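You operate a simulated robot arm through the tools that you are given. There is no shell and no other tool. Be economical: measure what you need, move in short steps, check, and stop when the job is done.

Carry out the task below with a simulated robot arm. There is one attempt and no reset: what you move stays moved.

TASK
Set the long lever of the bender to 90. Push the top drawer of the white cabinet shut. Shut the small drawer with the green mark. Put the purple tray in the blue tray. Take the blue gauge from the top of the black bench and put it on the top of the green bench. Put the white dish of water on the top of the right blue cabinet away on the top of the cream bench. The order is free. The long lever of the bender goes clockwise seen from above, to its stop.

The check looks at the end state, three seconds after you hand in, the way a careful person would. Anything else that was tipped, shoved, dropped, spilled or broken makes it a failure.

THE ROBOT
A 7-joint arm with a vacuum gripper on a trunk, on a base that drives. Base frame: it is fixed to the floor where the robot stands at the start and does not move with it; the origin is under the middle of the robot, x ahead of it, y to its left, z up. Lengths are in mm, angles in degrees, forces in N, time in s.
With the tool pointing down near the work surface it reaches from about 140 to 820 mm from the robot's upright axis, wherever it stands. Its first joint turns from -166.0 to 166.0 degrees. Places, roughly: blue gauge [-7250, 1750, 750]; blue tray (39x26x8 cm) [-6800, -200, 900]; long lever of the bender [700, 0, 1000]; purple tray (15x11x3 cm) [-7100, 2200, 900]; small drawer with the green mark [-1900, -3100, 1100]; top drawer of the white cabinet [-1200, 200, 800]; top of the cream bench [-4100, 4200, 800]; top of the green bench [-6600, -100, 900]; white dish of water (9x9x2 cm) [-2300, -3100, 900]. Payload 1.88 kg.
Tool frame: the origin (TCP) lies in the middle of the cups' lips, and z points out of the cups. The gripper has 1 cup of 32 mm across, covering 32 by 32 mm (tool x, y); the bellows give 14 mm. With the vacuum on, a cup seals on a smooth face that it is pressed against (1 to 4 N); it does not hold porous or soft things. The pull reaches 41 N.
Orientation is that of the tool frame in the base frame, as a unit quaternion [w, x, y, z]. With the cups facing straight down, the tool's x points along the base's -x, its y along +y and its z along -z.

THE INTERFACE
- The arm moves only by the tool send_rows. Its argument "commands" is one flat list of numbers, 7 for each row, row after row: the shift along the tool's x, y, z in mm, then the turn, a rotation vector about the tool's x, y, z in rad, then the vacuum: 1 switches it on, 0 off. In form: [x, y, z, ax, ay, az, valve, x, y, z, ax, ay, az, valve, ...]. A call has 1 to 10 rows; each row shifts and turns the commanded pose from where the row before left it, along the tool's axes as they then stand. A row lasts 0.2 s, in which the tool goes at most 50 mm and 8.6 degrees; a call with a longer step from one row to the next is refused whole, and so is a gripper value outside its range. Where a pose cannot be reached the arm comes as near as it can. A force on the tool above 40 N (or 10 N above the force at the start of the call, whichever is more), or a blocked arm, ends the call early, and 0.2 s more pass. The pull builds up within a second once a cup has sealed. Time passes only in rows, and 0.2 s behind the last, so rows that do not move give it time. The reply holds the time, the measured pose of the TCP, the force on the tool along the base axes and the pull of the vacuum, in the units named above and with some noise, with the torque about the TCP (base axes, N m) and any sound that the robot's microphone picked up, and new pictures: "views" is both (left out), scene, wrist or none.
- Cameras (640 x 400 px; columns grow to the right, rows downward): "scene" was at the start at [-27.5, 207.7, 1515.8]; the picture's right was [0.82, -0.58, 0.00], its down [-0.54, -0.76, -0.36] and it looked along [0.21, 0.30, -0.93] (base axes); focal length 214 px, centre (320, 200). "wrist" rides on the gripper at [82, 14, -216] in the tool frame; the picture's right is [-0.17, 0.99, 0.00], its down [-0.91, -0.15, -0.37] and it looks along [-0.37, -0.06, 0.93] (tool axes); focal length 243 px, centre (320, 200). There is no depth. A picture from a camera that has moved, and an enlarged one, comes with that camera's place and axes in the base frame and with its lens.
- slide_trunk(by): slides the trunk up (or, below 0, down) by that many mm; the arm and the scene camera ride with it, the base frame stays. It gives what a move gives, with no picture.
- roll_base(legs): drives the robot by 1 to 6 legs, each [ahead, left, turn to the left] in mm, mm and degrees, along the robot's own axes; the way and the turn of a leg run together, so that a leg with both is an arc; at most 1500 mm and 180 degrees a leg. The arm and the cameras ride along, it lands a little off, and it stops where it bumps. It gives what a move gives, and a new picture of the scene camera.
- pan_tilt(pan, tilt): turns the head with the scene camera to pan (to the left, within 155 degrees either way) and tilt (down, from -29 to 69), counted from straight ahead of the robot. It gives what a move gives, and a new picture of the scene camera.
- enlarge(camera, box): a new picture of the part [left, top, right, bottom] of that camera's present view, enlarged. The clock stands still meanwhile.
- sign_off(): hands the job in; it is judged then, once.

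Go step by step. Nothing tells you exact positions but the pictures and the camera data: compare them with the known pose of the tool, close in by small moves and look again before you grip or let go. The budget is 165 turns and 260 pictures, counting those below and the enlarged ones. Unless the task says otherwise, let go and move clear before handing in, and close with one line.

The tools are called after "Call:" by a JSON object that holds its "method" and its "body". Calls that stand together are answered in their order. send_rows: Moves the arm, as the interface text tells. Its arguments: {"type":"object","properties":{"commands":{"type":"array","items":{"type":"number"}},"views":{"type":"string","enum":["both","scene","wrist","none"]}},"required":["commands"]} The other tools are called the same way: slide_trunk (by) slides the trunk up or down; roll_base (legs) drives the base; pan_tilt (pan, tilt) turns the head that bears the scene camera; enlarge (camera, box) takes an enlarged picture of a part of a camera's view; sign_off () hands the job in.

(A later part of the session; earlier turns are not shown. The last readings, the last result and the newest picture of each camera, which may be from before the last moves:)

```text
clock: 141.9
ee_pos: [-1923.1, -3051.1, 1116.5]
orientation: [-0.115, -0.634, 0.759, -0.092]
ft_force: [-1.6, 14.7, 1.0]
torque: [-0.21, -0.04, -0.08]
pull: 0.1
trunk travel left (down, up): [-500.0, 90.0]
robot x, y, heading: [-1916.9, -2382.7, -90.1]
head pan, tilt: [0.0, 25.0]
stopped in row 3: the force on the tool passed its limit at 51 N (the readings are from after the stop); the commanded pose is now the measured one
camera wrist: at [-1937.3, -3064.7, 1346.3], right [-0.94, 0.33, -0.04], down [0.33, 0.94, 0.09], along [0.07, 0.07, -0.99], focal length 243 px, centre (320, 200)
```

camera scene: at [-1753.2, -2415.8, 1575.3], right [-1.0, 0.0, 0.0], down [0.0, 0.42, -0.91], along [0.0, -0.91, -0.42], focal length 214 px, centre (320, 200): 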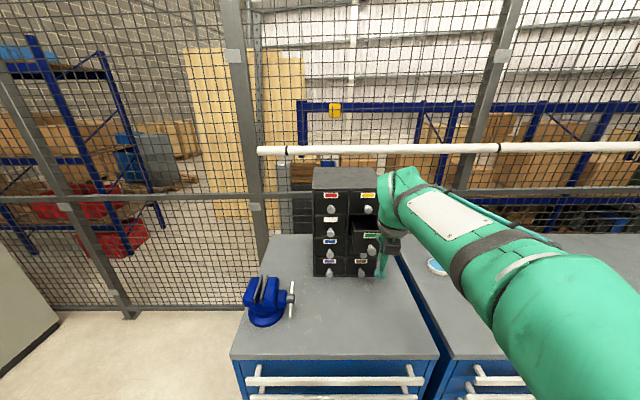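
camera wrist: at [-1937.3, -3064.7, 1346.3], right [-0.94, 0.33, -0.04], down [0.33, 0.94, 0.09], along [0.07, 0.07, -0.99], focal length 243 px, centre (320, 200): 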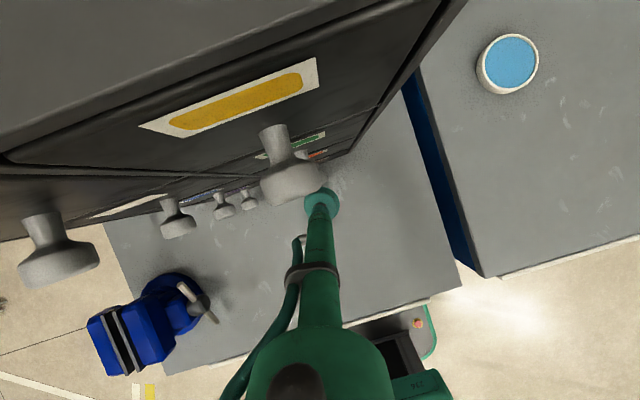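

Call:
{"method": "send_rows", "body": {"commands": [-9, 1.7, -3, 0, 0, 0, 0, -18, 3, -6, 0, 0, 0, 0, -37, 6.8, -12.6, 0, 0, 0, 0, -37, 6.8, -12.6, 0, 0, 0, 0, -37, 6.8, -12.6, 0, 0, 0, 0], "views": "wrist"}}

Call:
{"method": "enlarge", "body": {"camera": "scene", "box": [290, 150, 434, 290]}}

```text
clock: 143.1
ee_pos: [-1920.9, -2904.8, 1121.7]
orientation: [-0.116, -0.635, 0.758, -0.094]
ft_force: [-0.4, -0.4, 0.2]
torque: [0.01, -0.02, 0.0]
pull: 0.0
trunk travel left (down, up): [-500.0, 90.0]
robot x, y, heading: [-1919.8, -2380.0, -89.9]
head pan, tilt: [0.0, 25.0]
camera wrist: at [-1933.8, -2918.6, 1351.8], right [-0.94, 0.33, -0.04], down [0.32, 0.94, 0.09], along [0.07, 0.07, -1.0], focal length 243 px, centre (320, 200)
```

wrist: 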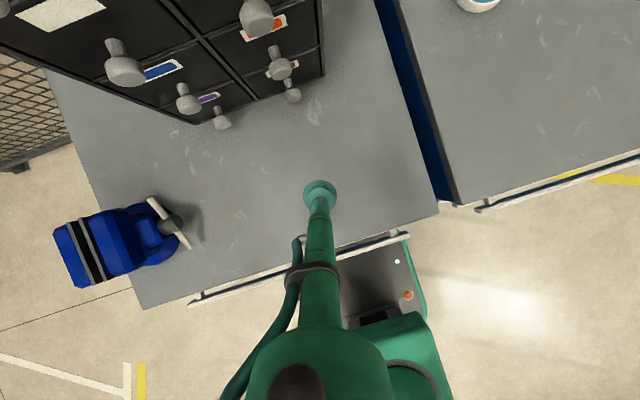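

```text
2.86 times, centred on (362, 220) of scene
camera zoom: at [-1753.2, -2415.0, 1575.3], right [-1.0, 0.0, 0.0], down [0.0, 0.42, -0.91], along [0.0, -0.91, -0.42], focal length 613 px, centre (200, 143)
```

zoom: 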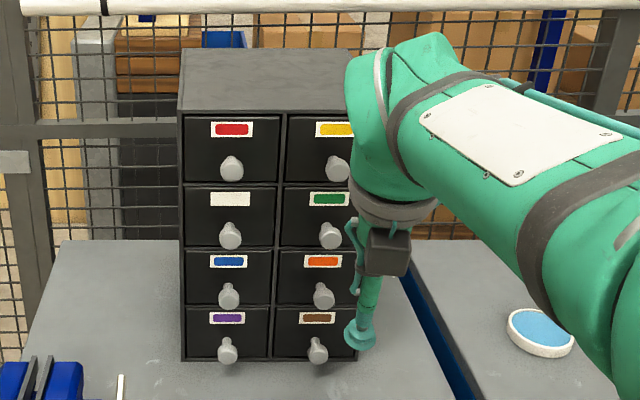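

The green drawer is shut and the organiser hasn't moved. Now I straighten the tool, back it off, and move toward the dish on the right cabinet.

Call:
{"method": "send_rows", "body": {"commands": [-40, 0, -14, 0.0103, -0.099, -0.058, 0, -40, 0, -14, 0.0103, -0.099, -0.058, 0, 0, 0, -10, 0.0103, -0.099, -0.058, 0, 0, 30, 0, 0, 0, 0, 0, 0, 40, 0, 0, 0, 0, 0], "views": "none"}}

Call:
{"method": "roll_base", "body": {"legs": [[0, -300, 0], [40, 0, 0]]}}

```text
clock: 144.3
ee_pos: [-1978.2, -2822.3, 1140.1]
orientation: [-0.001, -0.707, 0.707, 0.0]
ft_force: [-0.2, 0.6, -0.2]
torque: [-0.01, 0.04, 0.01]
pull: 0.0
trunk travel left (down, up): [-500.0, 90.0]
robot x, y, heading: [-1917.3, -2376.4, -90.2]
head pan, tilt: [0.0, 25.0]
```

```text
clock: 146.8
ee_pos: [-2277.6, -2859.2, 1139.4]
orientation: [-0.001, -0.705, 0.71, 0.0]
ft_force: [0.8, 0.5, 0.1]
torque: [-0.01, 0.02, 0.01]
pull: 0.0
trunk travel left (down, up): [-500.0, 90.0]
robot x, y, heading: [-2212.6, -2418.1, -90.5]
head pan, tilt: [0.0, 25.0]
camera scene: at [-2050.7, -2454.1, 1575.2], right [-1.0, 0.01, 0.0], down [0.0, 0.42, -0.91], along [-0.01, -0.91, -0.42], focal length 214 px, centre (320, 200)
```

scene: 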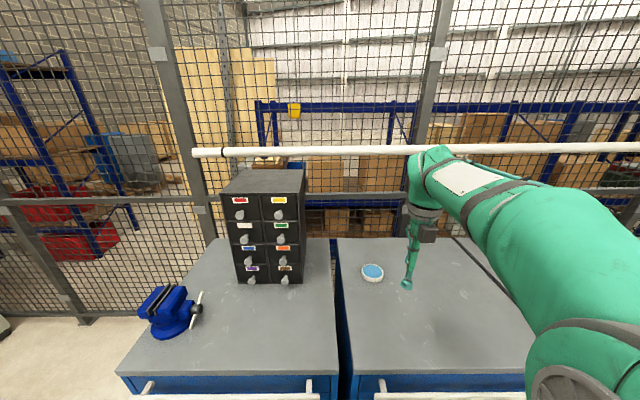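

Call:
{"method": "send_rows", "body": {"commands": [40, 0, 0, 0, 0, 0, 0, 40, 0, 10, 0, 0, 0, 0, 40, 0, 15, 0, 0, 0, 0, 40, 0, 15, 0, 0, 0, 0, 40, 0, 15, 0, 0, 0, 0, 30, 0, 15, 0, 0, 0, 0], "views": "wrist"}}

Call:
{"method": "enlarge", "body": {"camera": "scene", "box": [340, 240, 440, 310]}}

```text
clock: 148.2
ee_pos: [-2279.3, -3090.7, 1068.9]
orientation: [-0.001, -0.705, 0.709, 0.0]
ft_force: [-0.3, -0.1, -0.1]
torque: [-0.02, -0.01, 0.01]
pull: 0.1
trunk travel left (down, up): [-500.0, 90.0]
robot x, y, heading: [-2215.5, -2416.6, -90.4]
head pan, tilt: [0.0, 25.0]
camera wrist: at [-2291.2, -3174.1, 1283.0], right [-0.99, 0.17, 0.0], down [0.16, 0.91, 0.37], along [0.06, 0.37, -0.93], focal length 243 px, centre (320, 200)
```

wrist: 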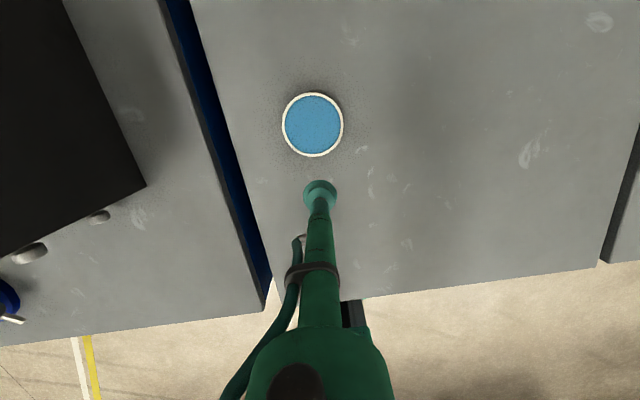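

```text
5.71 times, centred on (390, 275) of scene
camera zoom: at [-2050.7, -2454.2, 1575.3], right [-1.0, 0.01, 0.0], down [0.0, 0.42, -0.91], along [-0.01, -0.91, -0.42], focal length 1226 px, centre (-80, -229)
```

zoom: 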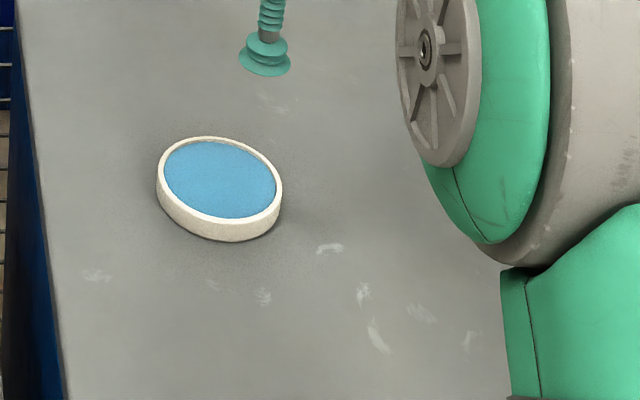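

The dish centre is at about (-2277, -3144). I go over it and down, then press lightly in its middle with vacuum on.

Call:
{"method": "send_rows", "body": {"commands": [28, -1, 0, 0, 0, 0, 0, 25, -1, 0, 0, 0, 0, 0, 0, 0, 40, 0, 0, 0, 0, 0, 0, 40, 0, 0, 0, 0, 0, 0, 40, 0, 0, 0, 0, 0, 0, 20, 0, 0, 0, 0], "views": "wrist"}}

Call:
{"method": "enlarge", "body": {"camera": "scene", "box": [340, 240, 440, 310]}}

```text
clock: 149.6
ee_pos: [-2274.5, -3142.8, 929.9]
orientation: [0.0, -0.704, 0.71, -0.001]
ft_force: [-0.3, 0.5, -0.1]
torque: [0.0, 0.0, 0.03]
pull: 0.0
trunk travel left (down, up): [-500.0, 90.0]
robot x, y, heading: [-2213.4, -2418.3, -90.3]
head pan, tilt: [0.0, 25.0]
camera wrist: at [-2287.7, -3225.5, 1143.9], right [-0.99, 0.17, 0.0], down [0.16, 0.91, 0.37], along [0.06, 0.37, -0.93], focal length 243 px, centre (320, 200)
```

wrist: 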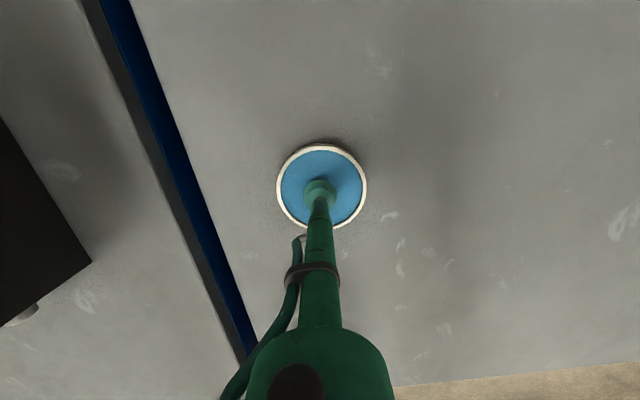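

```text
5.71 times, centred on (390, 275) of scene
camera zoom: at [-2050.7, -2454.1, 1575.3], right [-1.0, 0.01, 0.0], down [0.0, 0.42, -0.91], along [-0.01, -0.91, -0.42], focal length 1226 px, centre (-80, -229)
```

zoom: 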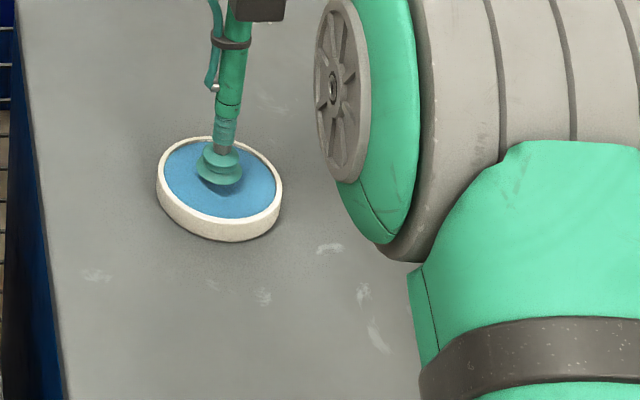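

Call:
{"method": "send_rows", "body": {"commands": [0, 0, 10, 0, 0, 0, 1, 0, 0, 5, 0, 0, 0, 1, 0, 0, 3, 0, 0, 0, 1, 0, 0, 3, 0, 0, 0, 1, 0, 0, 0, 0, 0, 0, 1, 0, 0, 0, 0, 0, 0, 1], "views": "none"}}

```text
clock: 151.0
ee_pos: [-2275.2, -3143.9, 912.6]
orientation: [-0.002, -0.705, 0.709, -0.002]
ft_force: [7.3, -4.6, 29.3]
torque: [0.1, 0.02, -0.14]
pull: 40.4
trunk travel left (down, up): [-500.0, 90.0]
robot x, y, heading: [-2215.4, -2421.7, -90.5]
head pan, tilt: [0.0, 25.0]
```

Sealed (pull 40 N). Lift gently and check.

Call:
{"method": "send_rows", "body": {"commands": [0, 0, -3, 0, 0, 0, 1, 0, 0, -5, 0, 0, 0, 1, 0, 0, -8, 0, 0, 0, 1, 0, 0, -12, 0, 0, 0, 1, 0, 0, -15, 0, 0, 0, 1, 0, 0, -15, 0, 0, 0, 1, 0, 0, -12, 0, 0, 0, 1, 0, 0, -8, 0, 0, 0, 1, 0, 0, 0, 0, 0, 0, 1], "views": "wrist"}}

Call:
{"method": "enlarge", "body": {"camera": "scene", "box": [340, 200, 440, 290]}}

```text
clock: 153.0
ee_pos: [-2278.1, -3143.3, 987.1]
orientation: [0.0, -0.705, 0.709, -0.001]
ft_force: [0.4, -0.2, -3.1]
torque: [0.03, -0.02, -0.05]
pull: 40.9
trunk travel left (down, up): [-500.0, 90.0]
robot x, y, heading: [-2212.0, -2415.7, -90.4]
head pan, tilt: [0.0, 25.0]
camera wrist: at [-2290.0, -3226.9, 1201.8], right [-0.99, 0.17, 0.0], down [0.16, 0.91, 0.37], along [0.06, 0.37, -0.93], focal length 243 px, centre (320, 200)
```

wrist: 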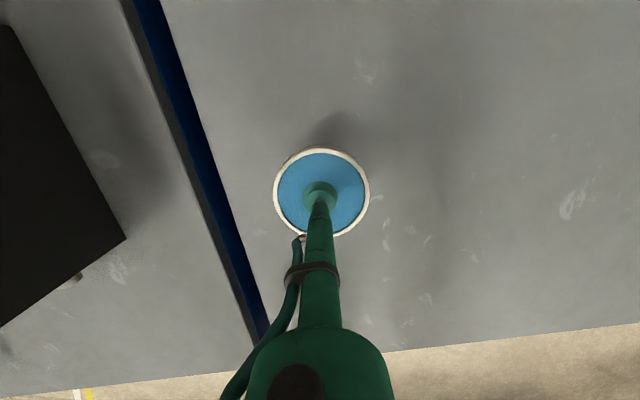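

```text
4.44 times, centred on (390, 245) of scene
camera zoom: at [-2050.6, -2454.0, 1575.3], right [-1.0, 0.01, 0.0], down [0.0, 0.42, -0.91], along [-0.01, -0.91, -0.42], focal length 953 px, centre (9, 0)
```

zoom: 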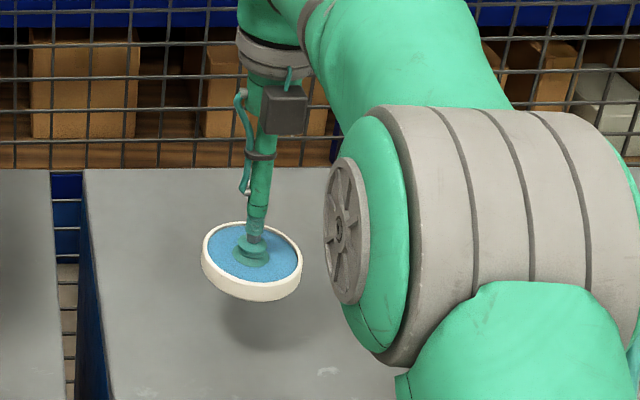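

Dish is held level. I raise and retract it smoothly.

Call:
{"method": "send_rows", "body": {"commands": [0, 0, -10, 0, 0, 0, 1, -5, 0, -15, 0, 0, 0, 1, -12, 0, -20, 0, 0, 0, 1, -20, 0, -20, 0, 0, 0, 1, -28, 0, -20, 0, 0, 0, 1, -32, 0, -20, 0, 0, 0, 1, -32, 0, -15, 0, 0, 0, 1, -32, 0, -10, 0, 0, 0, 1, -32, 0, -5, 0, 0, 0, 1, -32, 0, 0, 0, 0, 0, 1], "views": "none"}}

Call:
{"method": "send_rows", "body": {"commands": [-25, 0, 0, 0, 0, 0, 1, -20, 0, 0, 0, 0, 0, 1, -12, 0, 0, 0, 0, 0, 1, -6, 0, 0, 0, 0, 0, 1, 0, 0, 0, 0, 0, 0, 1], "views": "scene"}}

```text
clock: 155.2
ee_pos: [-2276.3, -2917.6, 1124.2]
orientation: [0.0, -0.705, 0.709, 0.0]
ft_force: [0.6, -0.1, -2.2]
torque: [0.01, -0.02, -0.01]
pull: 40.8
trunk travel left (down, up): [-500.0, 90.0]
robot x, y, heading: [-2215.1, -2418.7, -90.2]
head pan, tilt: [0.0, 25.0]
```

```text
clock: 156.4
ee_pos: [-2274.5, -2854.3, 1122.4]
orientation: [0.0, -0.704, 0.71, -0.001]
ft_force: [0.5, -0.1, -2.1]
torque: [0.0, 0.01, 0.03]
pull: 40.3
trunk travel left (down, up): [-500.0, 90.0]
robot x, y, heading: [-2212.0, -2416.9, -90.5]
head pan, tilt: [0.0, 25.0]
camera scene: at [-2050.6, -2453.8, 1575.3], right [-1.0, 0.01, 0.0], down [0.0, 0.42, -0.91], along [-0.01, -0.91, -0.42], focal length 214 px, centre (320, 200)
```

scene: 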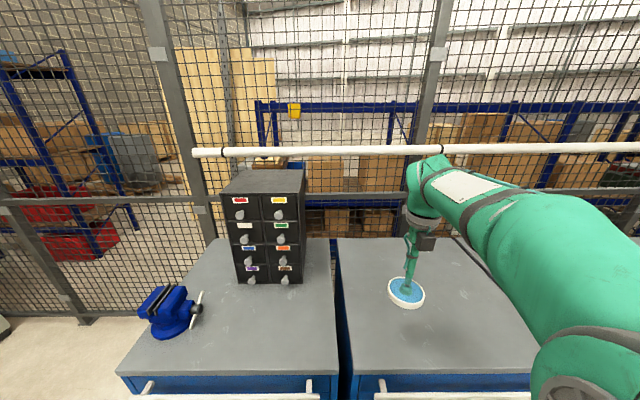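

Route: back off north, pass east of the white cabinet (x≈-300), then north to y≈1000 and turn west.

Call:
{"method": "roll_base", "body": {"legs": [[-600, 0, 0], [0, 1500, 0], [0, 400, 0], [-1500, 0, 0], [-1250, 0, 0], [0, 0, -90]]}}

Call:
{"method": "pan_tilt", "body": {"pan": 0, "tilt": 20}}

```text
clock: 185.8
ee_pos: [-686.5, 988.4, 1122.7]
orientation: [-0.001, -0.001, 1.0, 0.0]
ft_force: [0.1, 0.1, -1.7]
torque: [0.01, 0.02, 0.04]
pull: 40.6
trunk travel left (down, up): [-500.0, 90.0]
robot x, y, heading: [-251.5, 928.3, -180.0]
head pan, tilt: [0.0, 25.0]
camera scene: at [-280.8, 765.0, 1575.3], right [0.0, 1.0, 0.0], down [0.42, 0.0, -0.91], along [-0.91, 0.0, -0.42], focal length 214 px, centre (320, 200)
```

scene: 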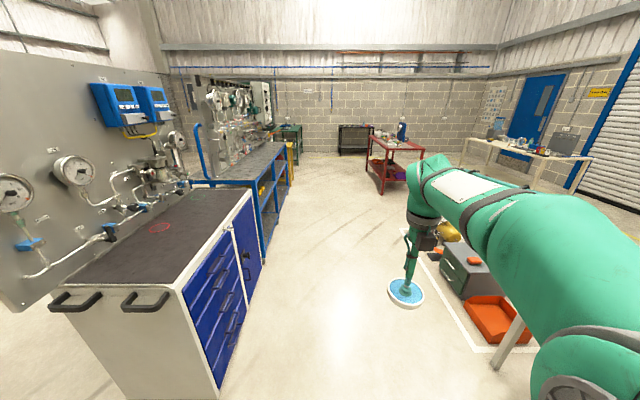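

```text
clock: 186.4
ee_pos: [-686.3, 988.7, 1123.0]
orientation: [-0.001, -0.001, 1.0, -0.001]
ft_force: [-0.2, 0.3, -2.2]
torque: [0.02, 0.0, 0.01]
pull: 40.6
trunk travel left (down, up): [-500.0, 90.0]
robot x, y, heading: [-249.1, 933.8, -180.1]
head pan, tilt: [0.0, 20.0]
camera scene: at [-281.8, 765.0, 1583.3], right [0.0, 1.0, 0.0], down [0.34, 0.0, -0.94], along [-0.94, 0.0, -0.34], focal length 214 px, centre (320, 200)
```

scene: 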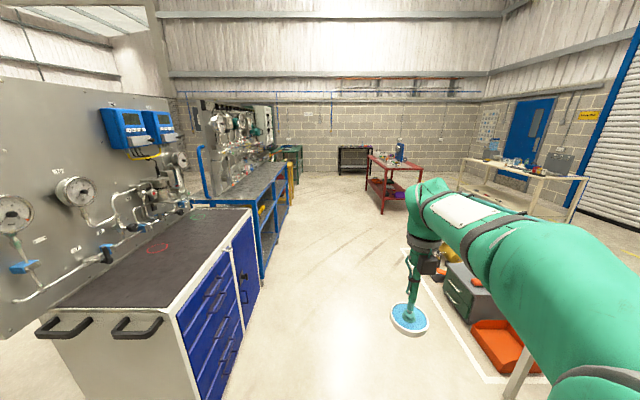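

Corridor to the west is clear. I drive along it and turn to look at the gap toward the cream bench.

Call:
{"method": "roll_base", "body": {"legs": [[1500, 0, 0], [900, 0, 0], [0, 0, -55]]}}

```text
clock: 200.7
ee_pos: [-2873.3, 1284.6, 1122.7]
orientation: [-0.001, 0.453, 0.892, 0.0]
ft_force: [0.0, 0.5, -2.7]
torque: [-0.03, 0.01, 0.01]
pull: 40.7
trunk travel left (down, up): [-500.0, 90.0]
robot x, y, heading: [-2659.7, 898.7, 126.3]
head pan, tilt: [0.0, 20.0]
camera scene: at [-2813.6, 827.0, 1583.3], right [0.81, 0.59, 0.0], down [0.2, -0.28, -0.94], along [-0.56, 0.76, -0.34], focal length 214 px, centre (320, 200)
```

scene: 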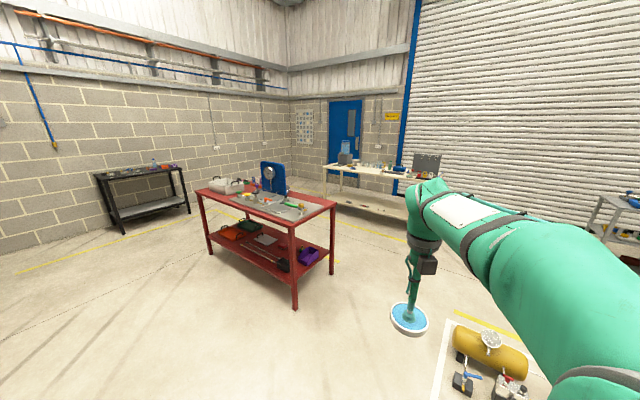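

Gap between the red table (x<-3885) and floor items (x>-2760) is ~1100 mm. I go north through it at x≈-3320.

Call:
{"method": "roll_base", "body": {"legs": [[0, 0, -36.3], [0, 660, 0], [1500, 0, 0], [400, 0, 0]]}}

```text
clock: 215.2
ee_pos: [-3280.2, 3237.2, 1122.5]
orientation: [0.0, 0.704, 0.71, 0.001]
ft_force: [-0.6, -0.4, -2.2]
torque: [0.02, 0.02, 0.01]
pull: 40.4
trunk travel left (down, up): [-500.0, 90.0]
robot x, y, heading: [-3333.6, 2797.9, 90.5]
head pan, tilt: [0.0, 20.0]
camera scene: at [-3497.4, 2828.7, 1583.3], right [1.0, 0.01, 0.0], down [0.0, -0.34, -0.94], along [-0.01, 0.94, -0.34], focal length 214 px, centre (320, 200)
```

scene: 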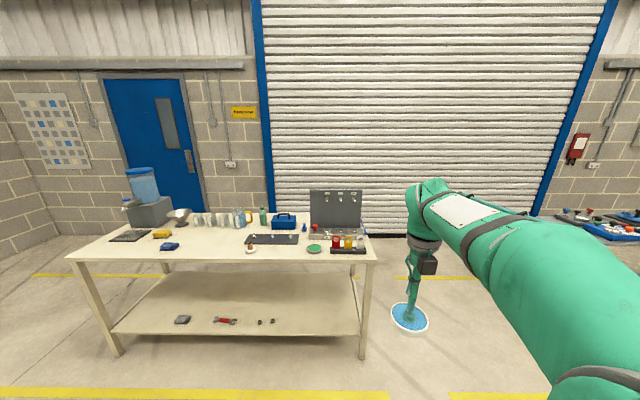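

The bench has a free spot in front around x≈-4200. I drive there.

Call:
{"method": "roll_base", "body": {"legs": [[200, 0, -0.5], [0, 920, 0], [300, 0, 0]]}}

Call:
{"method": "pan_tilt", "body": {"pan": 0, "tilt": 40}}

```text
clock: 222.9
ee_pos: [-4188.9, 3733.1, 1123.0]
orientation: [-0.001, 0.71, 0.704, 0.001]
ft_force: [0.7, -0.1, -1.3]
torque: [0.01, 0.04, 0.01]
pull: 40.8
trunk travel left (down, up): [-500.0, 90.0]
robot x, y, heading: [-4251.9, 3294.4, 89.5]
head pan, tilt: [0.0, 20.0]
camera scene: at [-4413.0, 3330.7, 1583.3], right [1.0, -0.01, 0.0], down [0.0, -0.34, -0.94], along [0.01, 0.94, -0.34], focal length 214 px, centre (320, 200)
```

scene: 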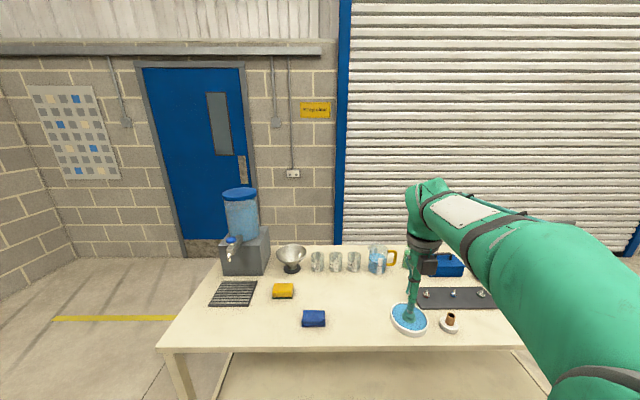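

```text
clock: 223.7
ee_pos: [-4188.8, 3734.2, 1122.0]
orientation: [-0.001, 0.71, 0.705, 0.0]
ft_force: [-0.6, -0.3, -2.9]
torque: [-0.01, 0.0, -0.02]
pull: 40.9
trunk travel left (down, up): [-500.0, 90.0]
robot x, y, heading: [-4247.8, 3296.8, 89.3]
head pan, tilt: [0.0, 40.0]
camera scene: at [-4413.0, 3322.6, 1552.0], right [1.0, -0.01, 0.0], down [-0.01, -0.64, -0.77], along [0.01, 0.77, -0.64], focal length 214 px, centre (320, 200)
```

scene: 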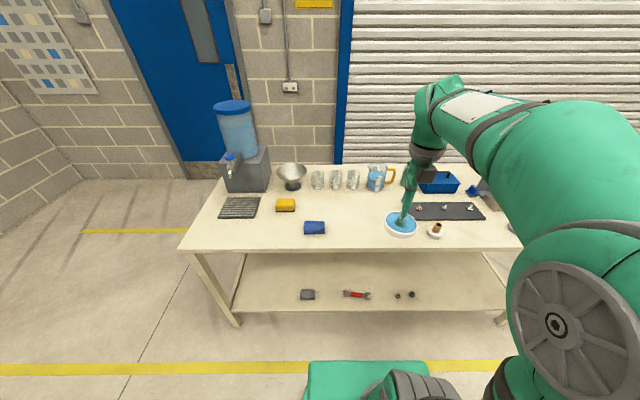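

Bench top is at z≈855 with front edge y≈3844; clear spot at (-4190, 4000). I extend smoothly over it.

Call:
{"method": "send_rows", "body": {"commands": [10, 0, 0, 0, 0, 0, 1, 20, 0, 0, 0, 0, 0, 1, 30, 0, 0, 0, 0, 0, 1, 35, 0, 0, 0, 0, 0, 1, 35, 0, 0, 0, 0, 0, 1, 35, 0, 0, 0, 0, 0, 1, 35, 0, 0, 0, 0, 0, 1, 30, 0, 0, 0, 0, 0, 1, 20, 0, 0, 0, 0, 0, 1, 12, 0, 0, 0, 0, 0, 1], "views": "none"}}

Call:
{"method": "send_rows", "body": {"commands": [0, 0, 10, 0, 0, 0, 1, 0, 0, 20, 0, 0, 0, 1, 0, 0, 30, 0, 0, 0, 1, 0, 0, 30, 0, 0, 0, 1, 0, 0, 30, 0, 0, 0, 1, 0, 0, 30, 0, 0, 0, 1, 0, 0, 25, 0, 0, 0, 1, 0, 0, 15, 0, 0, 0, 1, 0, 0, 10, 0, 0, 0, 1], "views": "both"}}

```text
clock: 225.9
ee_pos: [-4184.9, 3995.3, 1122.8]
orientation: [-0.001, 0.71, 0.704, 0.0]
ft_force: [-0.6, 0.1, -1.4]
torque: [-0.02, 0.02, -0.03]
pull: 40.7
trunk travel left (down, up): [-500.0, 90.0]
robot x, y, heading: [-4249.1, 3296.0, 89.5]
head pan, tilt: [0.0, 40.0]
```

```text
clock: 227.9
ee_pos: [-4185.0, 3996.3, 922.3]
orientation: [0.001, 0.71, 0.704, 0.0]
ft_force: [-0.2, 0.2, -1.9]
torque: [-0.05, -0.02, -0.01]
pull: 40.6
trunk travel left (down, up): [-500.0, 90.0]
robot x, y, heading: [-4249.9, 3294.8, 89.4]
head pan, tilt: [0.0, 40.0]
camera scene: at [-4413.0, 3322.6, 1551.9], right [1.0, -0.01, 0.0], down [-0.01, -0.64, -0.77], along [0.01, 0.77, -0.64], focal length 214 px, centre (320, 200)
camera wrist: at [-4170.1, 4076.2, 1136.7], right [0.98, -0.17, 0.0], down [-0.16, -0.91, 0.37], along [-0.07, -0.37, -0.93], focal length 243 px, centre (320, 200)
```

scene: 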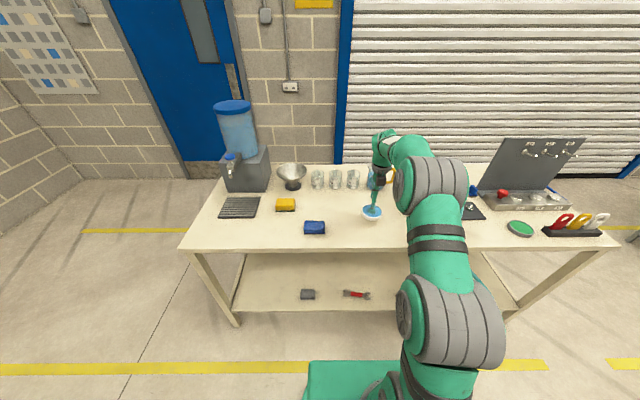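
wrist: 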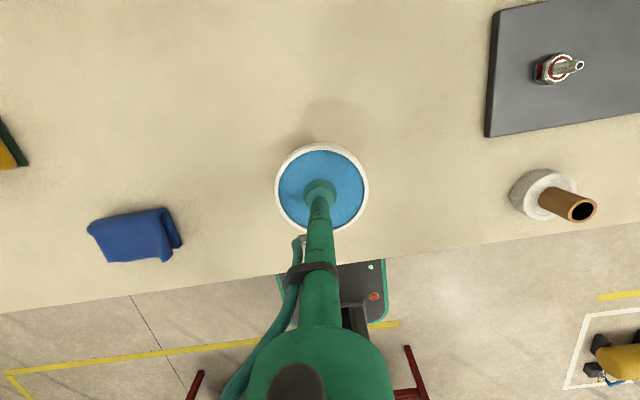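

Call:
{"method": "send_rows", "body": {"commands": [0, 0, 12, 0, 0, 0, 1, 0, 0, 10, 0, 0, 0, 1, 0, 0, 6, 0, 0, 0, 1, 0, 0, 4, 0, 0, 0, 1, 0, 0, 3, 0, 0, 0, 1, 0, 0, 3, 0, 0, 0, 1, 0, 0, 3, 0, 0, 0, 1], "views": "none"}}

```text
clock: 229.5
ee_pos: [-4185.6, 3994.9, 881.1]
orientation: [0.0, 0.71, 0.704, 0.0]
ft_force: [0.1, 0.2, -2.6]
torque: [0.02, -0.02, 0.0]
pull: 40.5
trunk travel left (down, up): [-500.0, 90.0]
robot x, y, heading: [-4247.7, 3300.9, 89.4]
head pan, tilt: [0.0, 40.0]
```

Call:
{"method": "send_rows", "body": {"commands": [0, 0, 3, 0, 0, 0, 1, 0, 0, 3, 0, 0, 0, 1, 0, 0, 3, 0, 0, 0, 1, 0, 0, 0, 0, 0, 0, 1], "views": "wrist"}}

```text
clock: 230.5
ee_pos: [-4186.6, 3997.4, 871.0]
orientation: [0.0, 0.71, 0.704, -0.001]
ft_force: [-0.5, 0.5, -2.5]
torque: [-0.02, 0.01, 0.03]
pull: 40.6
trunk travel left (down, up): [-500.0, 90.0]
robot x, y, heading: [-4248.1, 3297.5, 89.3]
head pan, tilt: [0.0, 40.0]
camera wrist: at [-4170.6, 4076.4, 1086.5], right [0.98, -0.17, 0.0], down [-0.16, -0.91, 0.37], along [-0.07, -0.37, -0.93], focal length 243 px, centre (320, 200)
```

wrist: 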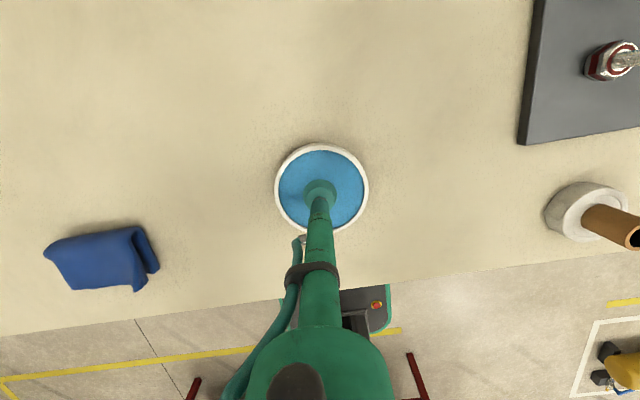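

Call:
{"method": "send_rows", "body": {"commands": [0, 0, 3, 0, 0, 0, 1, 0, 0, 3, 0, 0, 0, 1, 0, 0, 0, 0, 0, 0, 1], "views": "none"}}

Call:
{"method": "enlarge", "body": {"camera": "scene", "box": [330, 180, 410, 240]}}

```text
clock: 231.3
ee_pos: [-4186.9, 3996.2, 867.0]
orientation: [-0.002, 0.71, 0.704, 0.0]
ft_force: [1.2, -3.0, 7.4]
torque: [-0.07, -0.04, -0.06]
pull: 40.5
trunk travel left (down, up): [-500.0, 90.0]
robot x, y, heading: [-4249.0, 3296.6, 89.5]
head pan, tilt: [0.0, 40.0]
```

```text
6.67 times, centred on (370, 210) of scene
camera zoom: at [-4413.0, 3321.6, 1552.1], right [1.0, -0.01, 0.0], down [-0.01, -0.64, -0.77], along [0.01, 0.77, -0.64], focal length 1430 px, centre (-13, 133)
```

zoom: 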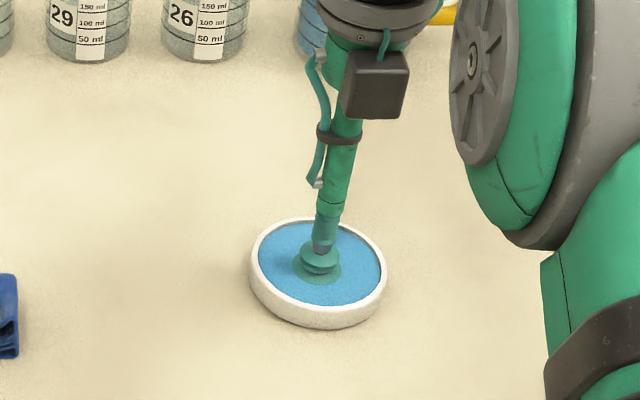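

The dish stands on the bench. Release the vacuum, wait, then lift off slowly.

Call:
{"method": "send_rows", "body": {"commands": [0, 0, 0, 0, 0, 0, 0, 0, 0, 0, 0, 0, 0, 0, 0, 0, 0, 0, 0, 0, 0, 0, 0, 0, 0, 0, 0, 0], "views": "none"}}

Call:
{"method": "send_rows", "body": {"commands": [0, 0, -3, 0, 0, 0, 0, 0, 0, -5, 0, 0, 0, 0, 0, 0, -10, 0, 0, 0, 0, 0, 0, -25, 0, 0, 0, 0, 0, 0, -40, 0, 0, 0, 0, 0, 0, -40, 0, 0, 0, 0], "views": "wrist"}}

```text
clock: 232.3
ee_pos: [-4187.7, 3997.4, 865.5]
orientation: [-0.001, 0.709, 0.705, 0.001]
ft_force: [0.4, -0.2, -0.4]
torque: [0.02, -0.01, 0.0]
pull: 0.1
trunk travel left (down, up): [-500.0, 90.0]
robot x, y, heading: [-4250.0, 3296.8, 89.4]
head pan, tilt: [0.0, 40.0]
```

```text
clock: 233.7
ee_pos: [-4185.7, 3995.6, 988.4]
orientation: [0.0, 0.709, 0.705, -0.001]
ft_force: [0.7, -0.3, 0.0]
torque: [-0.05, -0.04, -0.01]
pull: 0.0
trunk travel left (down, up): [-500.0, 90.0]
robot x, y, heading: [-4250.9, 3296.9, 89.4]
head pan, tilt: [0.0, 40.0]
camera wrist: at [-4170.1, 4076.1, 1203.4], right [0.98, -0.17, 0.0], down [-0.16, -0.91, 0.37], along [-0.07, -0.37, -0.93], focal length 243 px, centre (320, 200)
```

wrist: 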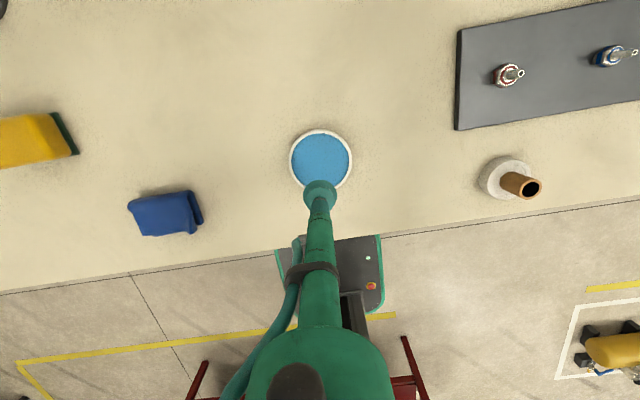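

The dish is placed. I retract the arm, then drive around to the black bench on the west wall.

Call:
{"method": "send_rows", "body": {"commands": [-20, 0, -40, 0, 0, 0, 0, -30, 0, -40, 0, 0, 0, 0, -40, 0, -30, 0, 0, 0, 0, -45, 0, -10, 0, 0, 0, 0, -45, 0, 0, 0, 0, 0, 0, -45, 0, 0, 0, 0, 0, 0, -35, 0, 0, 0, 0, 0, 0], "views": "none"}}

Call:
{"method": "roll_base", "body": {"legs": [[-150, 0, 0], [0, 0, 90.6], [1500, 0, 0]]}}

Call:
{"method": "pan_tilt", "body": {"pan": 30, "tilt": 25}}

```text
clock: 235.3
ee_pos: [-4185.8, 3733.9, 1109.2]
orientation: [-0.001, 0.71, 0.705, 0.0]
ft_force: [-0.5, 0.8, 0.7]
torque: [0.02, 0.0, 0.0]
pull: 0.1
trunk travel left (down, up): [-500.0, 90.0]
robot x, y, heading: [-4248.9, 3297.5, 89.5]
head pan, tilt: [0.0, 40.0]
```

```text
clock: 247.4
ee_pos: [-6187.0, 3289.7, 1110.5]
orientation: [-0.001, 0.018, 1.0, 0.001]
ft_force: [0.3, -0.2, 0.7]
torque: [0.0, 0.01, 0.02]
pull: 0.1
trunk travel left (down, up): [-500.0, 90.0]
robot x, y, heading: [-5750.4, 3215.1, 177.9]
head pan, tilt: [0.0, 40.0]
camera scene: at [-5781.4, 3048.4, 1551.9], right [0.04, 1.0, 0.0], down [0.64, -0.02, -0.77], along [-0.77, 0.03, -0.64], focal length 214 px, centre (320, 200)
```

scene: 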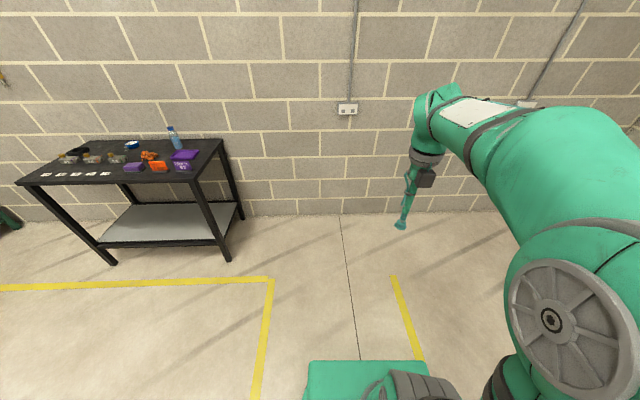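

```text
clock: 248.4
ee_pos: [-6183.7, 3290.7, 1109.9]
orientation: [0.0, 0.018, 1.0, 0.0]
ft_force: [0.9, 0.1, -0.3]
torque: [-0.02, 0.0, 0.01]
pull: 0.1
trunk travel left (down, up): [-500.0, 90.0]
robot x, y, heading: [-5748.0, 3211.5, 177.9]
head pan, tilt: [30.0, 25.0]
camera scene: at [-5777.9, 3002.3, 1575.2], right [-0.47, 0.88, 0.0], down [0.37, 0.2, -0.91], along [-0.8, -0.42, -0.42], focal length 214 px, centre (320, 200)
```

scene: 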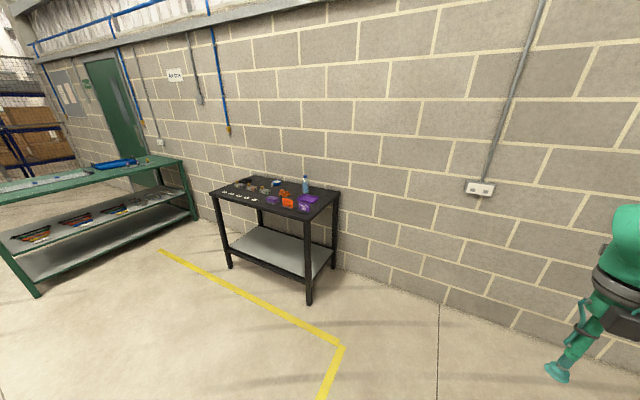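

Call:
{"method": "roll_base", "body": {"legs": [[0, 0, 2.1], [0, 1300, 0], [500, 0, 0]]}}

Call:
{"method": "pan_tilt", "body": {"pan": 0, "tilt": 40}}

Call:
{"method": "enlarge", "body": {"camera": "scene", "box": [200, 140, 440, 260]}}

```text
clock: 257.8
ee_pos: [-6668.6, 1952.1, 1109.5]
orientation: [-0.001, -0.01, 1.0, 0.0]
ft_force: [0.0, -0.3, 0.6]
torque: [0.0, 0.01, -0.01]
pull: 0.0
trunk travel left (down, up): [-500.0, 90.0]
robot x, y, heading: [-6229.6, 1906.1, -179.0]
head pan, tilt: [30.0, 25.0]
camera scene: at [-6246.9, 1688.0, 1575.2], right [-0.51, 0.86, 0.0], down [0.36, 0.22, -0.91], along [-0.78, -0.47, -0.42], focal length 214 px, centre (320, 200)
```

scene: 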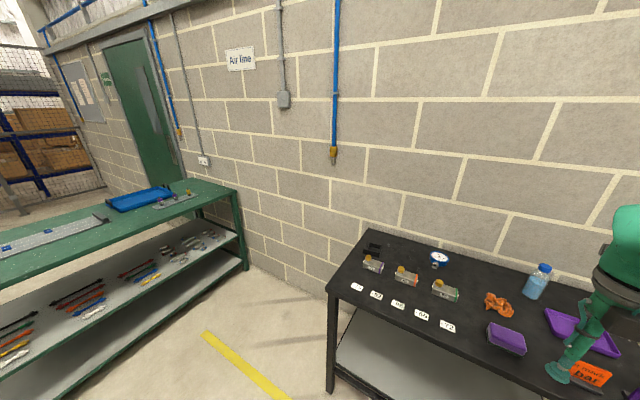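

```text
clock: 258.8
ee_pos: [-6670.3, 1952.1, 1109.6]
orientation: [-0.001, -0.009, 1.0, 0.0]
ft_force: [0.4, 0.2, 0.2]
torque: [0.0, 0.0, 0.0]
pull: 0.1
trunk travel left (down, up): [-500.0, 90.0]
robot x, y, heading: [-6232.3, 1896.4, -179.0]
head pan, tilt: [0.0, 40.0]
camera scene: at [-6252.9, 1733.9, 1552.0], right [-0.02, 1.0, 0.0], down [0.64, 0.01, -0.77], along [-0.77, -0.01, -0.64], focal length 214 px, centre (320, 200)
```

scene: 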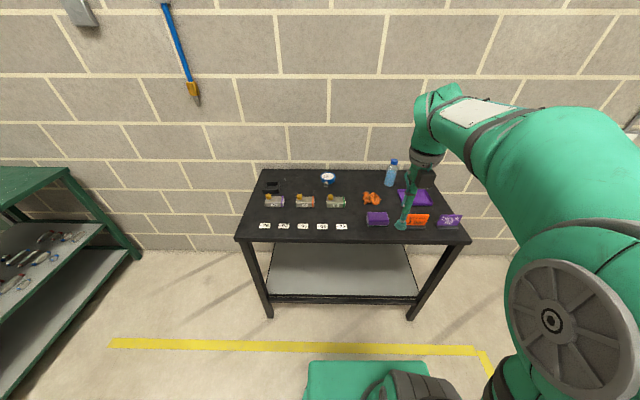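

```text
2.67 times, centred on (320, 200) of scene
camera zoom: at [-6252.9, 1733.9, 1552.0], right [-0.02, 1.0, 0.0], down [0.64, 0.01, -0.77], along [-0.77, -0.01, -0.64], focal length 572 px, centre (320, 200)
```

zoom: 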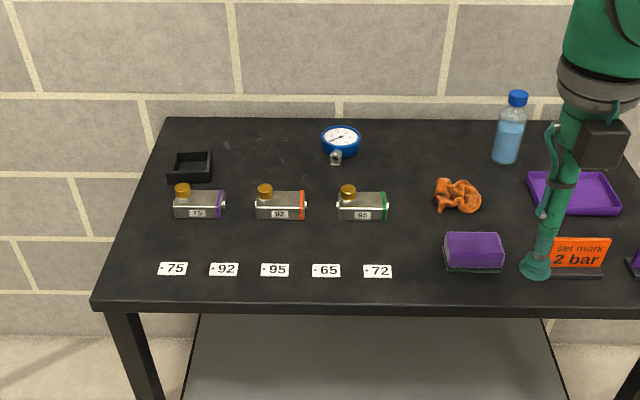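

Gauge is near (-7263,1776), purple tray near (-7125,2220), bench top z≈837. I move in and look at the gauge with the wrist camera.

Call:
{"method": "roll_base", "body": {"legs": [[0, 0, -1], [265, 90, 0]]}}

Call:
{"method": "send_rows", "body": {"commands": [40, -10, 0, 0, 0, 0, 0, 40, -15, 0, 0, 0, 0, 0, 40, -15, 0, 0, 0, 0, 0, 40, -15, 10, 0, 0, 0, 0, 40, -15, 10, 0, 0, 0, 0], "views": "both"}}

```text
clock: 261.1
ee_pos: [-6931.5, 1867.6, 1109.8]
orientation: [-0.001, -0.001, 1.0, 0.0]
ft_force: [-0.2, 0.2, -0.3]
torque: [0.01, 0.06, 0.0]
pull: 0.0
trunk travel left (down, up): [-500.0, 90.0]
robot x, y, heading: [-6491.8, 1811.3, -179.8]
head pan, tilt: [0.0, 40.0]
camera scene: at [-6518.0, 1642.5, 1551.9], right [0.0, 1.0, 0.0], down [0.64, 0.0, -0.77], along [-0.77, 0.0, -0.64], focal length 214 px, centre (320, 200)
```

scene: 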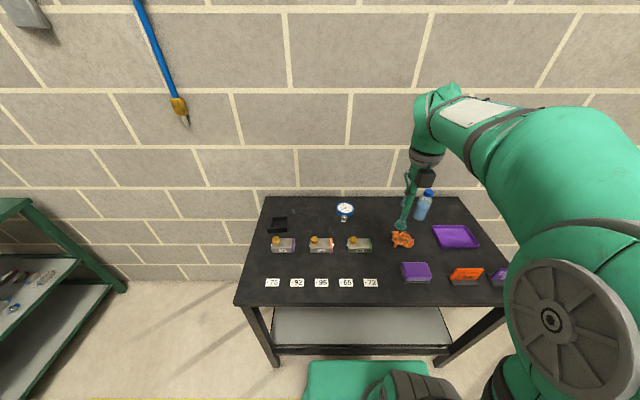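

```text
clock: 262.3
ee_pos: [-7131.9, 1798.3, 1088.4]
orientation: [0.0, -0.001, 1.0, 0.0]
ft_force: [0.9, -0.1, -0.1]
torque: [0.0, -0.02, -0.01]
pull: 0.1
trunk travel left (down, up): [-500.0, 90.0]
robot x, y, heading: [-6493.1, 1807.4, -180.1]
head pan, tilt: [0.0, 40.0]
camera scene: at [-6518.3, 1642.5, 1551.9], right [0.0, 1.0, 0.0], down [0.64, 0.0, -0.77], along [-0.77, 0.0, -0.64], focal length 214 px, centre (320, 200)
camera wrist: at [-7211.5, 1810.0, 1302.5], right [0.16, 0.99, 0.0], down [0.91, -0.15, 0.37], along [0.37, -0.06, -0.93], focal length 243 px, centre (320, 200)
```

scene: 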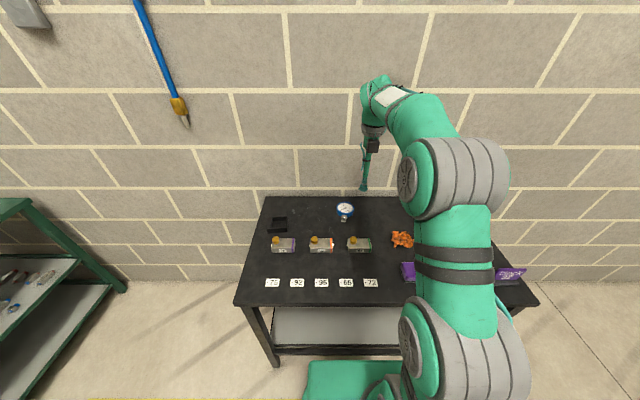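
wrist: 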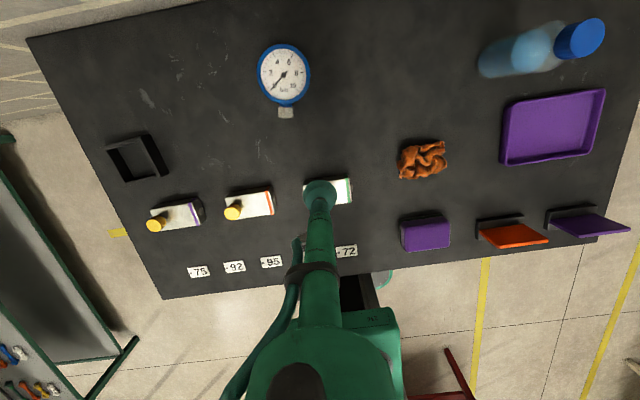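

Call:
{"method": "send_rows", "body": {"commands": [42, -13, 0, 0, 0, 0, 0, 42, -13, 0, 0, 0, 0, 0, 43, -13, 0, 0, 0, 0, 0, 0, 0, 40, 0, 0, 0, 0, 0, 0, 40, 0, 0, 0, 0, 0, 0, 40, 0, 0, 0, 0, 0, 0, 30, 0, 0, 0, 0], "views": "wrist"}}

Call:
{"method": "enlarge", "body": {"camera": "scene", "box": [300, 170, 400, 240]}}

```text
clock: 263.9
ee_pos: [-7257.5, 1759.8, 939.6]
orientation: [-0.001, -0.001, 1.0, 0.0]
ft_force: [0.3, 0.3, -0.8]
torque: [-0.02, 0.01, -0.03]
pull: 0.1
trunk travel left (down, up): [-500.0, 90.0]
robot x, y, heading: [-6495.2, 1809.3, -180.3]
head pan, tilt: [0.0, 40.0]
camera wrist: at [-7337.2, 1770.8, 1155.7], right [0.16, 0.99, 0.0], down [0.92, -0.15, 0.37], along [0.37, -0.06, -0.93], focal length 243 px, centre (320, 200)
```

wrist: 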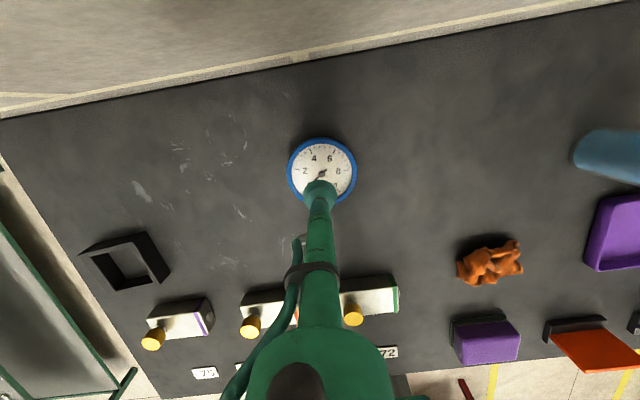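

```text
5.71 times, centred on (350, 205) of scene
camera zoom: at [-6517.9, 1642.5, 1551.9], right [0.0, 1.0, 0.0], down [0.64, 0.0, -0.77], along [-0.77, 0.0, -0.64], focal length 1226 px, centre (149, 171)
```

zoom: 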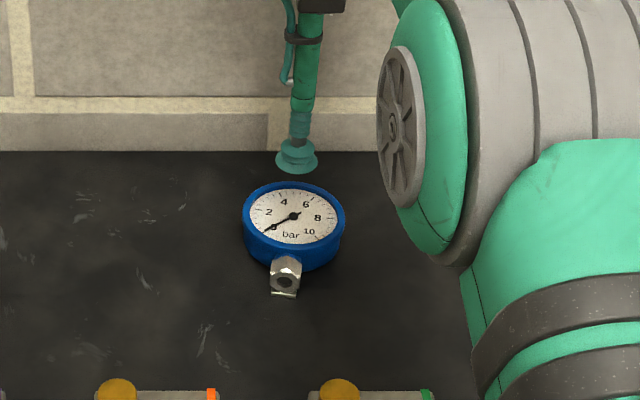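

Call:
{"method": "send_rows", "body": {"commands": [1, 0, 30, 0, 0, 0, 1, 0, 0, 15, 0, 0, 0, 1, 0, 0, 6, 0, 0, 0, 1, 0, 0, 5, 0, 0, 0, 1, 0, 0, 4, 0, 0, 0, 1, 0, 0, 3, 0, 0, 0, 1, 0, 0, 0, 0, 0, 0, 1, 0, 0, 0, 0, 0, 0, 1], "views": "none"}}

```text
clock: 265.7
ee_pos: [-7258.4, 1758.5, 880.0]
orientation: [-0.004, -0.001, 1.0, 0.0]
ft_force: [0.7, 1.1, 22.5]
torque: [0.03, -0.2, -0.25]
pull: 41.6
trunk travel left (down, up): [-500.0, 90.0]
robot x, y, heading: [-6492.9, 1804.9, -180.0]
head pan, tilt: [0.0, 40.0]
```

Sealed on the dial. Lift and retract.

Call:
{"method": "send_rows", "body": {"commands": [0, 0, -8, 0, 0, 0, 1, 0, 0, -20, 0, 0, 0, 1, 0, 0, -30, 0, 0, 0, 1, 0, 0, -35, 0, 0, 0, 1, -5, 0, -40, 0, 0, 0, 1, -15, 0, -40, 0, 0, 0, 1, -30, 0, -30, 0, 0, 0, 1, -35, 0, -10, 0, 0, 0, 1, -35, 5, 0, 0, 0, 0, 1, -35, 5, 0, 0, 0, 0, 1], "views": "both"}}

```text
clock: 267.9
ee_pos: [-7103.5, 1770.2, 1089.4]
orientation: [0.0, -0.001, 1.0, 0.001]
ft_force: [-0.7, 0.4, -3.2]
torque: [-0.01, 0.0, 0.01]
pull: 41.3
trunk travel left (down, up): [-500.0, 90.0]
robot x, y, heading: [-6493.8, 1810.2, -180.0]
head pan, tilt: [0.0, 40.0]
camera scene: at [-6517.9, 1642.5, 1551.9], right [0.0, 1.0, 0.0], down [0.64, 0.0, -0.77], along [-0.77, 0.0, -0.64], focal length 214 px, centre (320, 200)
camera wrist: at [-7183.9, 1781.8, 1304.3], right [0.16, 0.99, 0.0], down [0.91, -0.15, 0.37], along [0.37, -0.06, -0.93], focal length 243 px, centre (320, 200)
```

scene: 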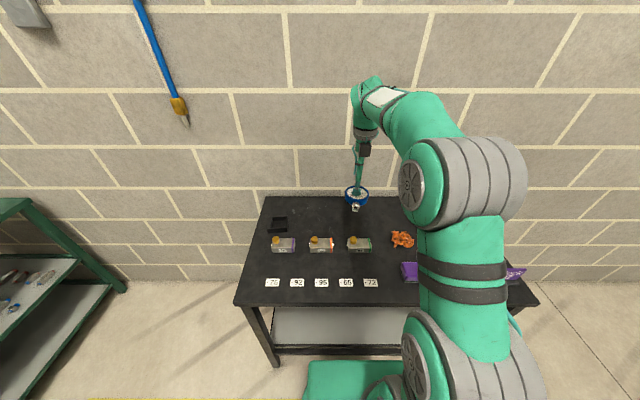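
wrist: 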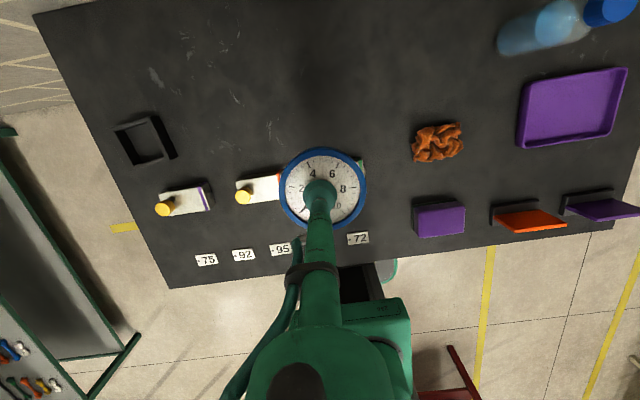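

Call:
{"method": "send_rows", "body": {"commands": [-30, 5, 0, 0, 0, 0, 1, -35, 10, 0, 0, 0, 0, 1, -35, 10, 0, 0, 0, 0, 1, -30, 10, 0, 0, 0, 0, 1, -20, 10, 0, 0, 0, 0, 1, -10, 0, 0, 0, 0, 0, 1], "views": "none"}}

Call:
{"method": "roll_base", "body": {"legs": [[-250, 0, 0], [0, 0, 90], [700, 0, 0]]}}

```text
clock: 269.3
ee_pos: [-6943.6, 1813.5, 1089.9]
orientation: [-0.001, -0.001, 1.0, -0.001]
ft_force: [0.7, 0.2, -3.2]
torque: [-0.02, 0.02, 0.0]
pull: 41.0
trunk travel left (down, up): [-500.0, 90.0]
robot x, y, heading: [-6492.8, 1807.8, -180.1]
head pan, tilt: [0.0, 40.0]
```

```text
clock: 278.4
ee_pos: [-6252.4, 655.7, 1089.9]
orientation: [0.0, 0.707, -0.707, 0.0]
ft_force: [0.0, -0.3, -2.9]
torque: [-0.04, -0.04, -0.02]
pull: 40.8
trunk travel left (down, up): [-500.0, 90.0]
robot x, y, heading: [-6245.1, 1105.9, -90.0]
head pan, tilt: [0.0, 40.0]
camera scene: at [-6081.0, 1079.6, 1551.9], right [-1.0, 0.0, 0.0], down [0.0, 0.64, -0.77], along [0.0, -0.77, -0.64], focal length 214 px, centre (320, 200)
```

scene: 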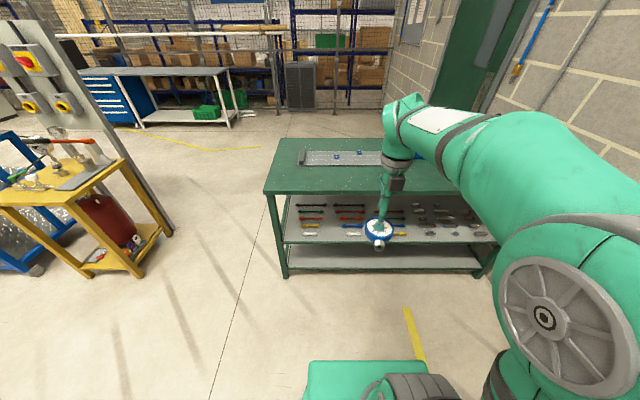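

Green bench's front edge is at y≈230; a free strip lies in front of the grey plate. I'll place the gauge at about (-6250, 115).

Call:
{"method": "roll_base", "body": {"legs": [[290, 0, 0]]}}

Call:
{"method": "pan_tilt", "body": {"pan": -10, "tilt": 40}}

```text
clock: 280.4
ee_pos: [-6250.5, 366.5, 1089.5]
orientation: [0.0, 0.708, -0.706, 0.0]
ft_force: [-0.2, 0.5, -3.1]
torque: [-0.06, -0.01, 0.0]
pull: 40.6
trunk travel left (down, up): [-500.0, 90.0]
robot x, y, heading: [-6244.7, 816.1, -90.2]
head pan, tilt: [0.0, 40.0]
camera scene: at [-6080.9, 789.9, 1551.9], right [-1.0, 0.0, 0.0], down [0.0, 0.64, -0.77], along [0.0, -0.77, -0.64], focal length 214 px, centre (320, 200)
```

scene: 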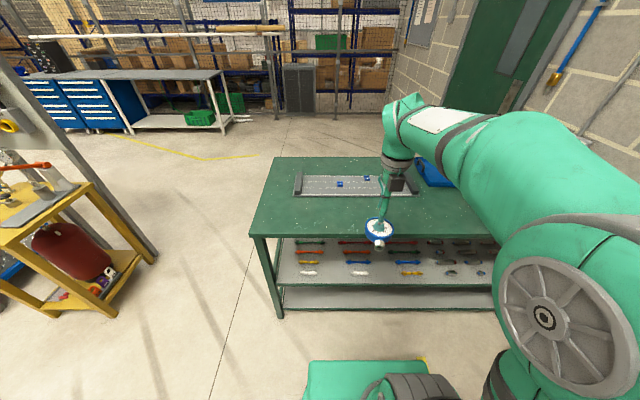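

```text
clock: 281.1
ee_pos: [-6251.8, 367.0, 1090.0]
orientation: [0.0, 0.708, -0.706, 0.001]
ft_force: [-0.6, -0.4, -2.7]
torque: [0.0, 0.0, -0.01]
pull: 40.7
trunk travel left (down, up): [-500.0, 90.0]
robot x, y, heading: [-6246.3, 815.2, -90.1]
head pan, tilt: [-10.0, 40.0]
camera scene: at [-6095.6, 791.3, 1551.9], right [-0.98, 0.17, 0.0], down [0.11, 0.63, -0.77], along [-0.13, -0.75, -0.64], focal length 214 px, centre (320, 200)
```

scene: 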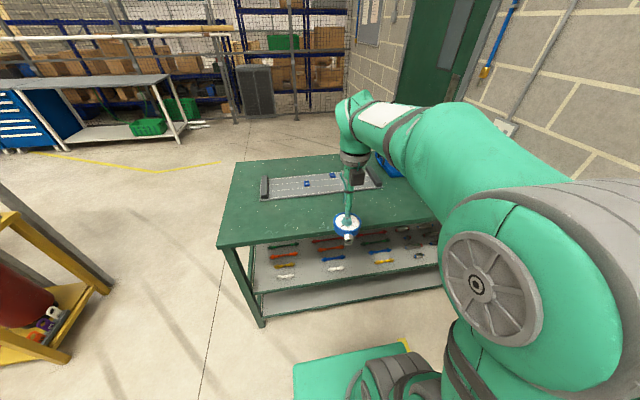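

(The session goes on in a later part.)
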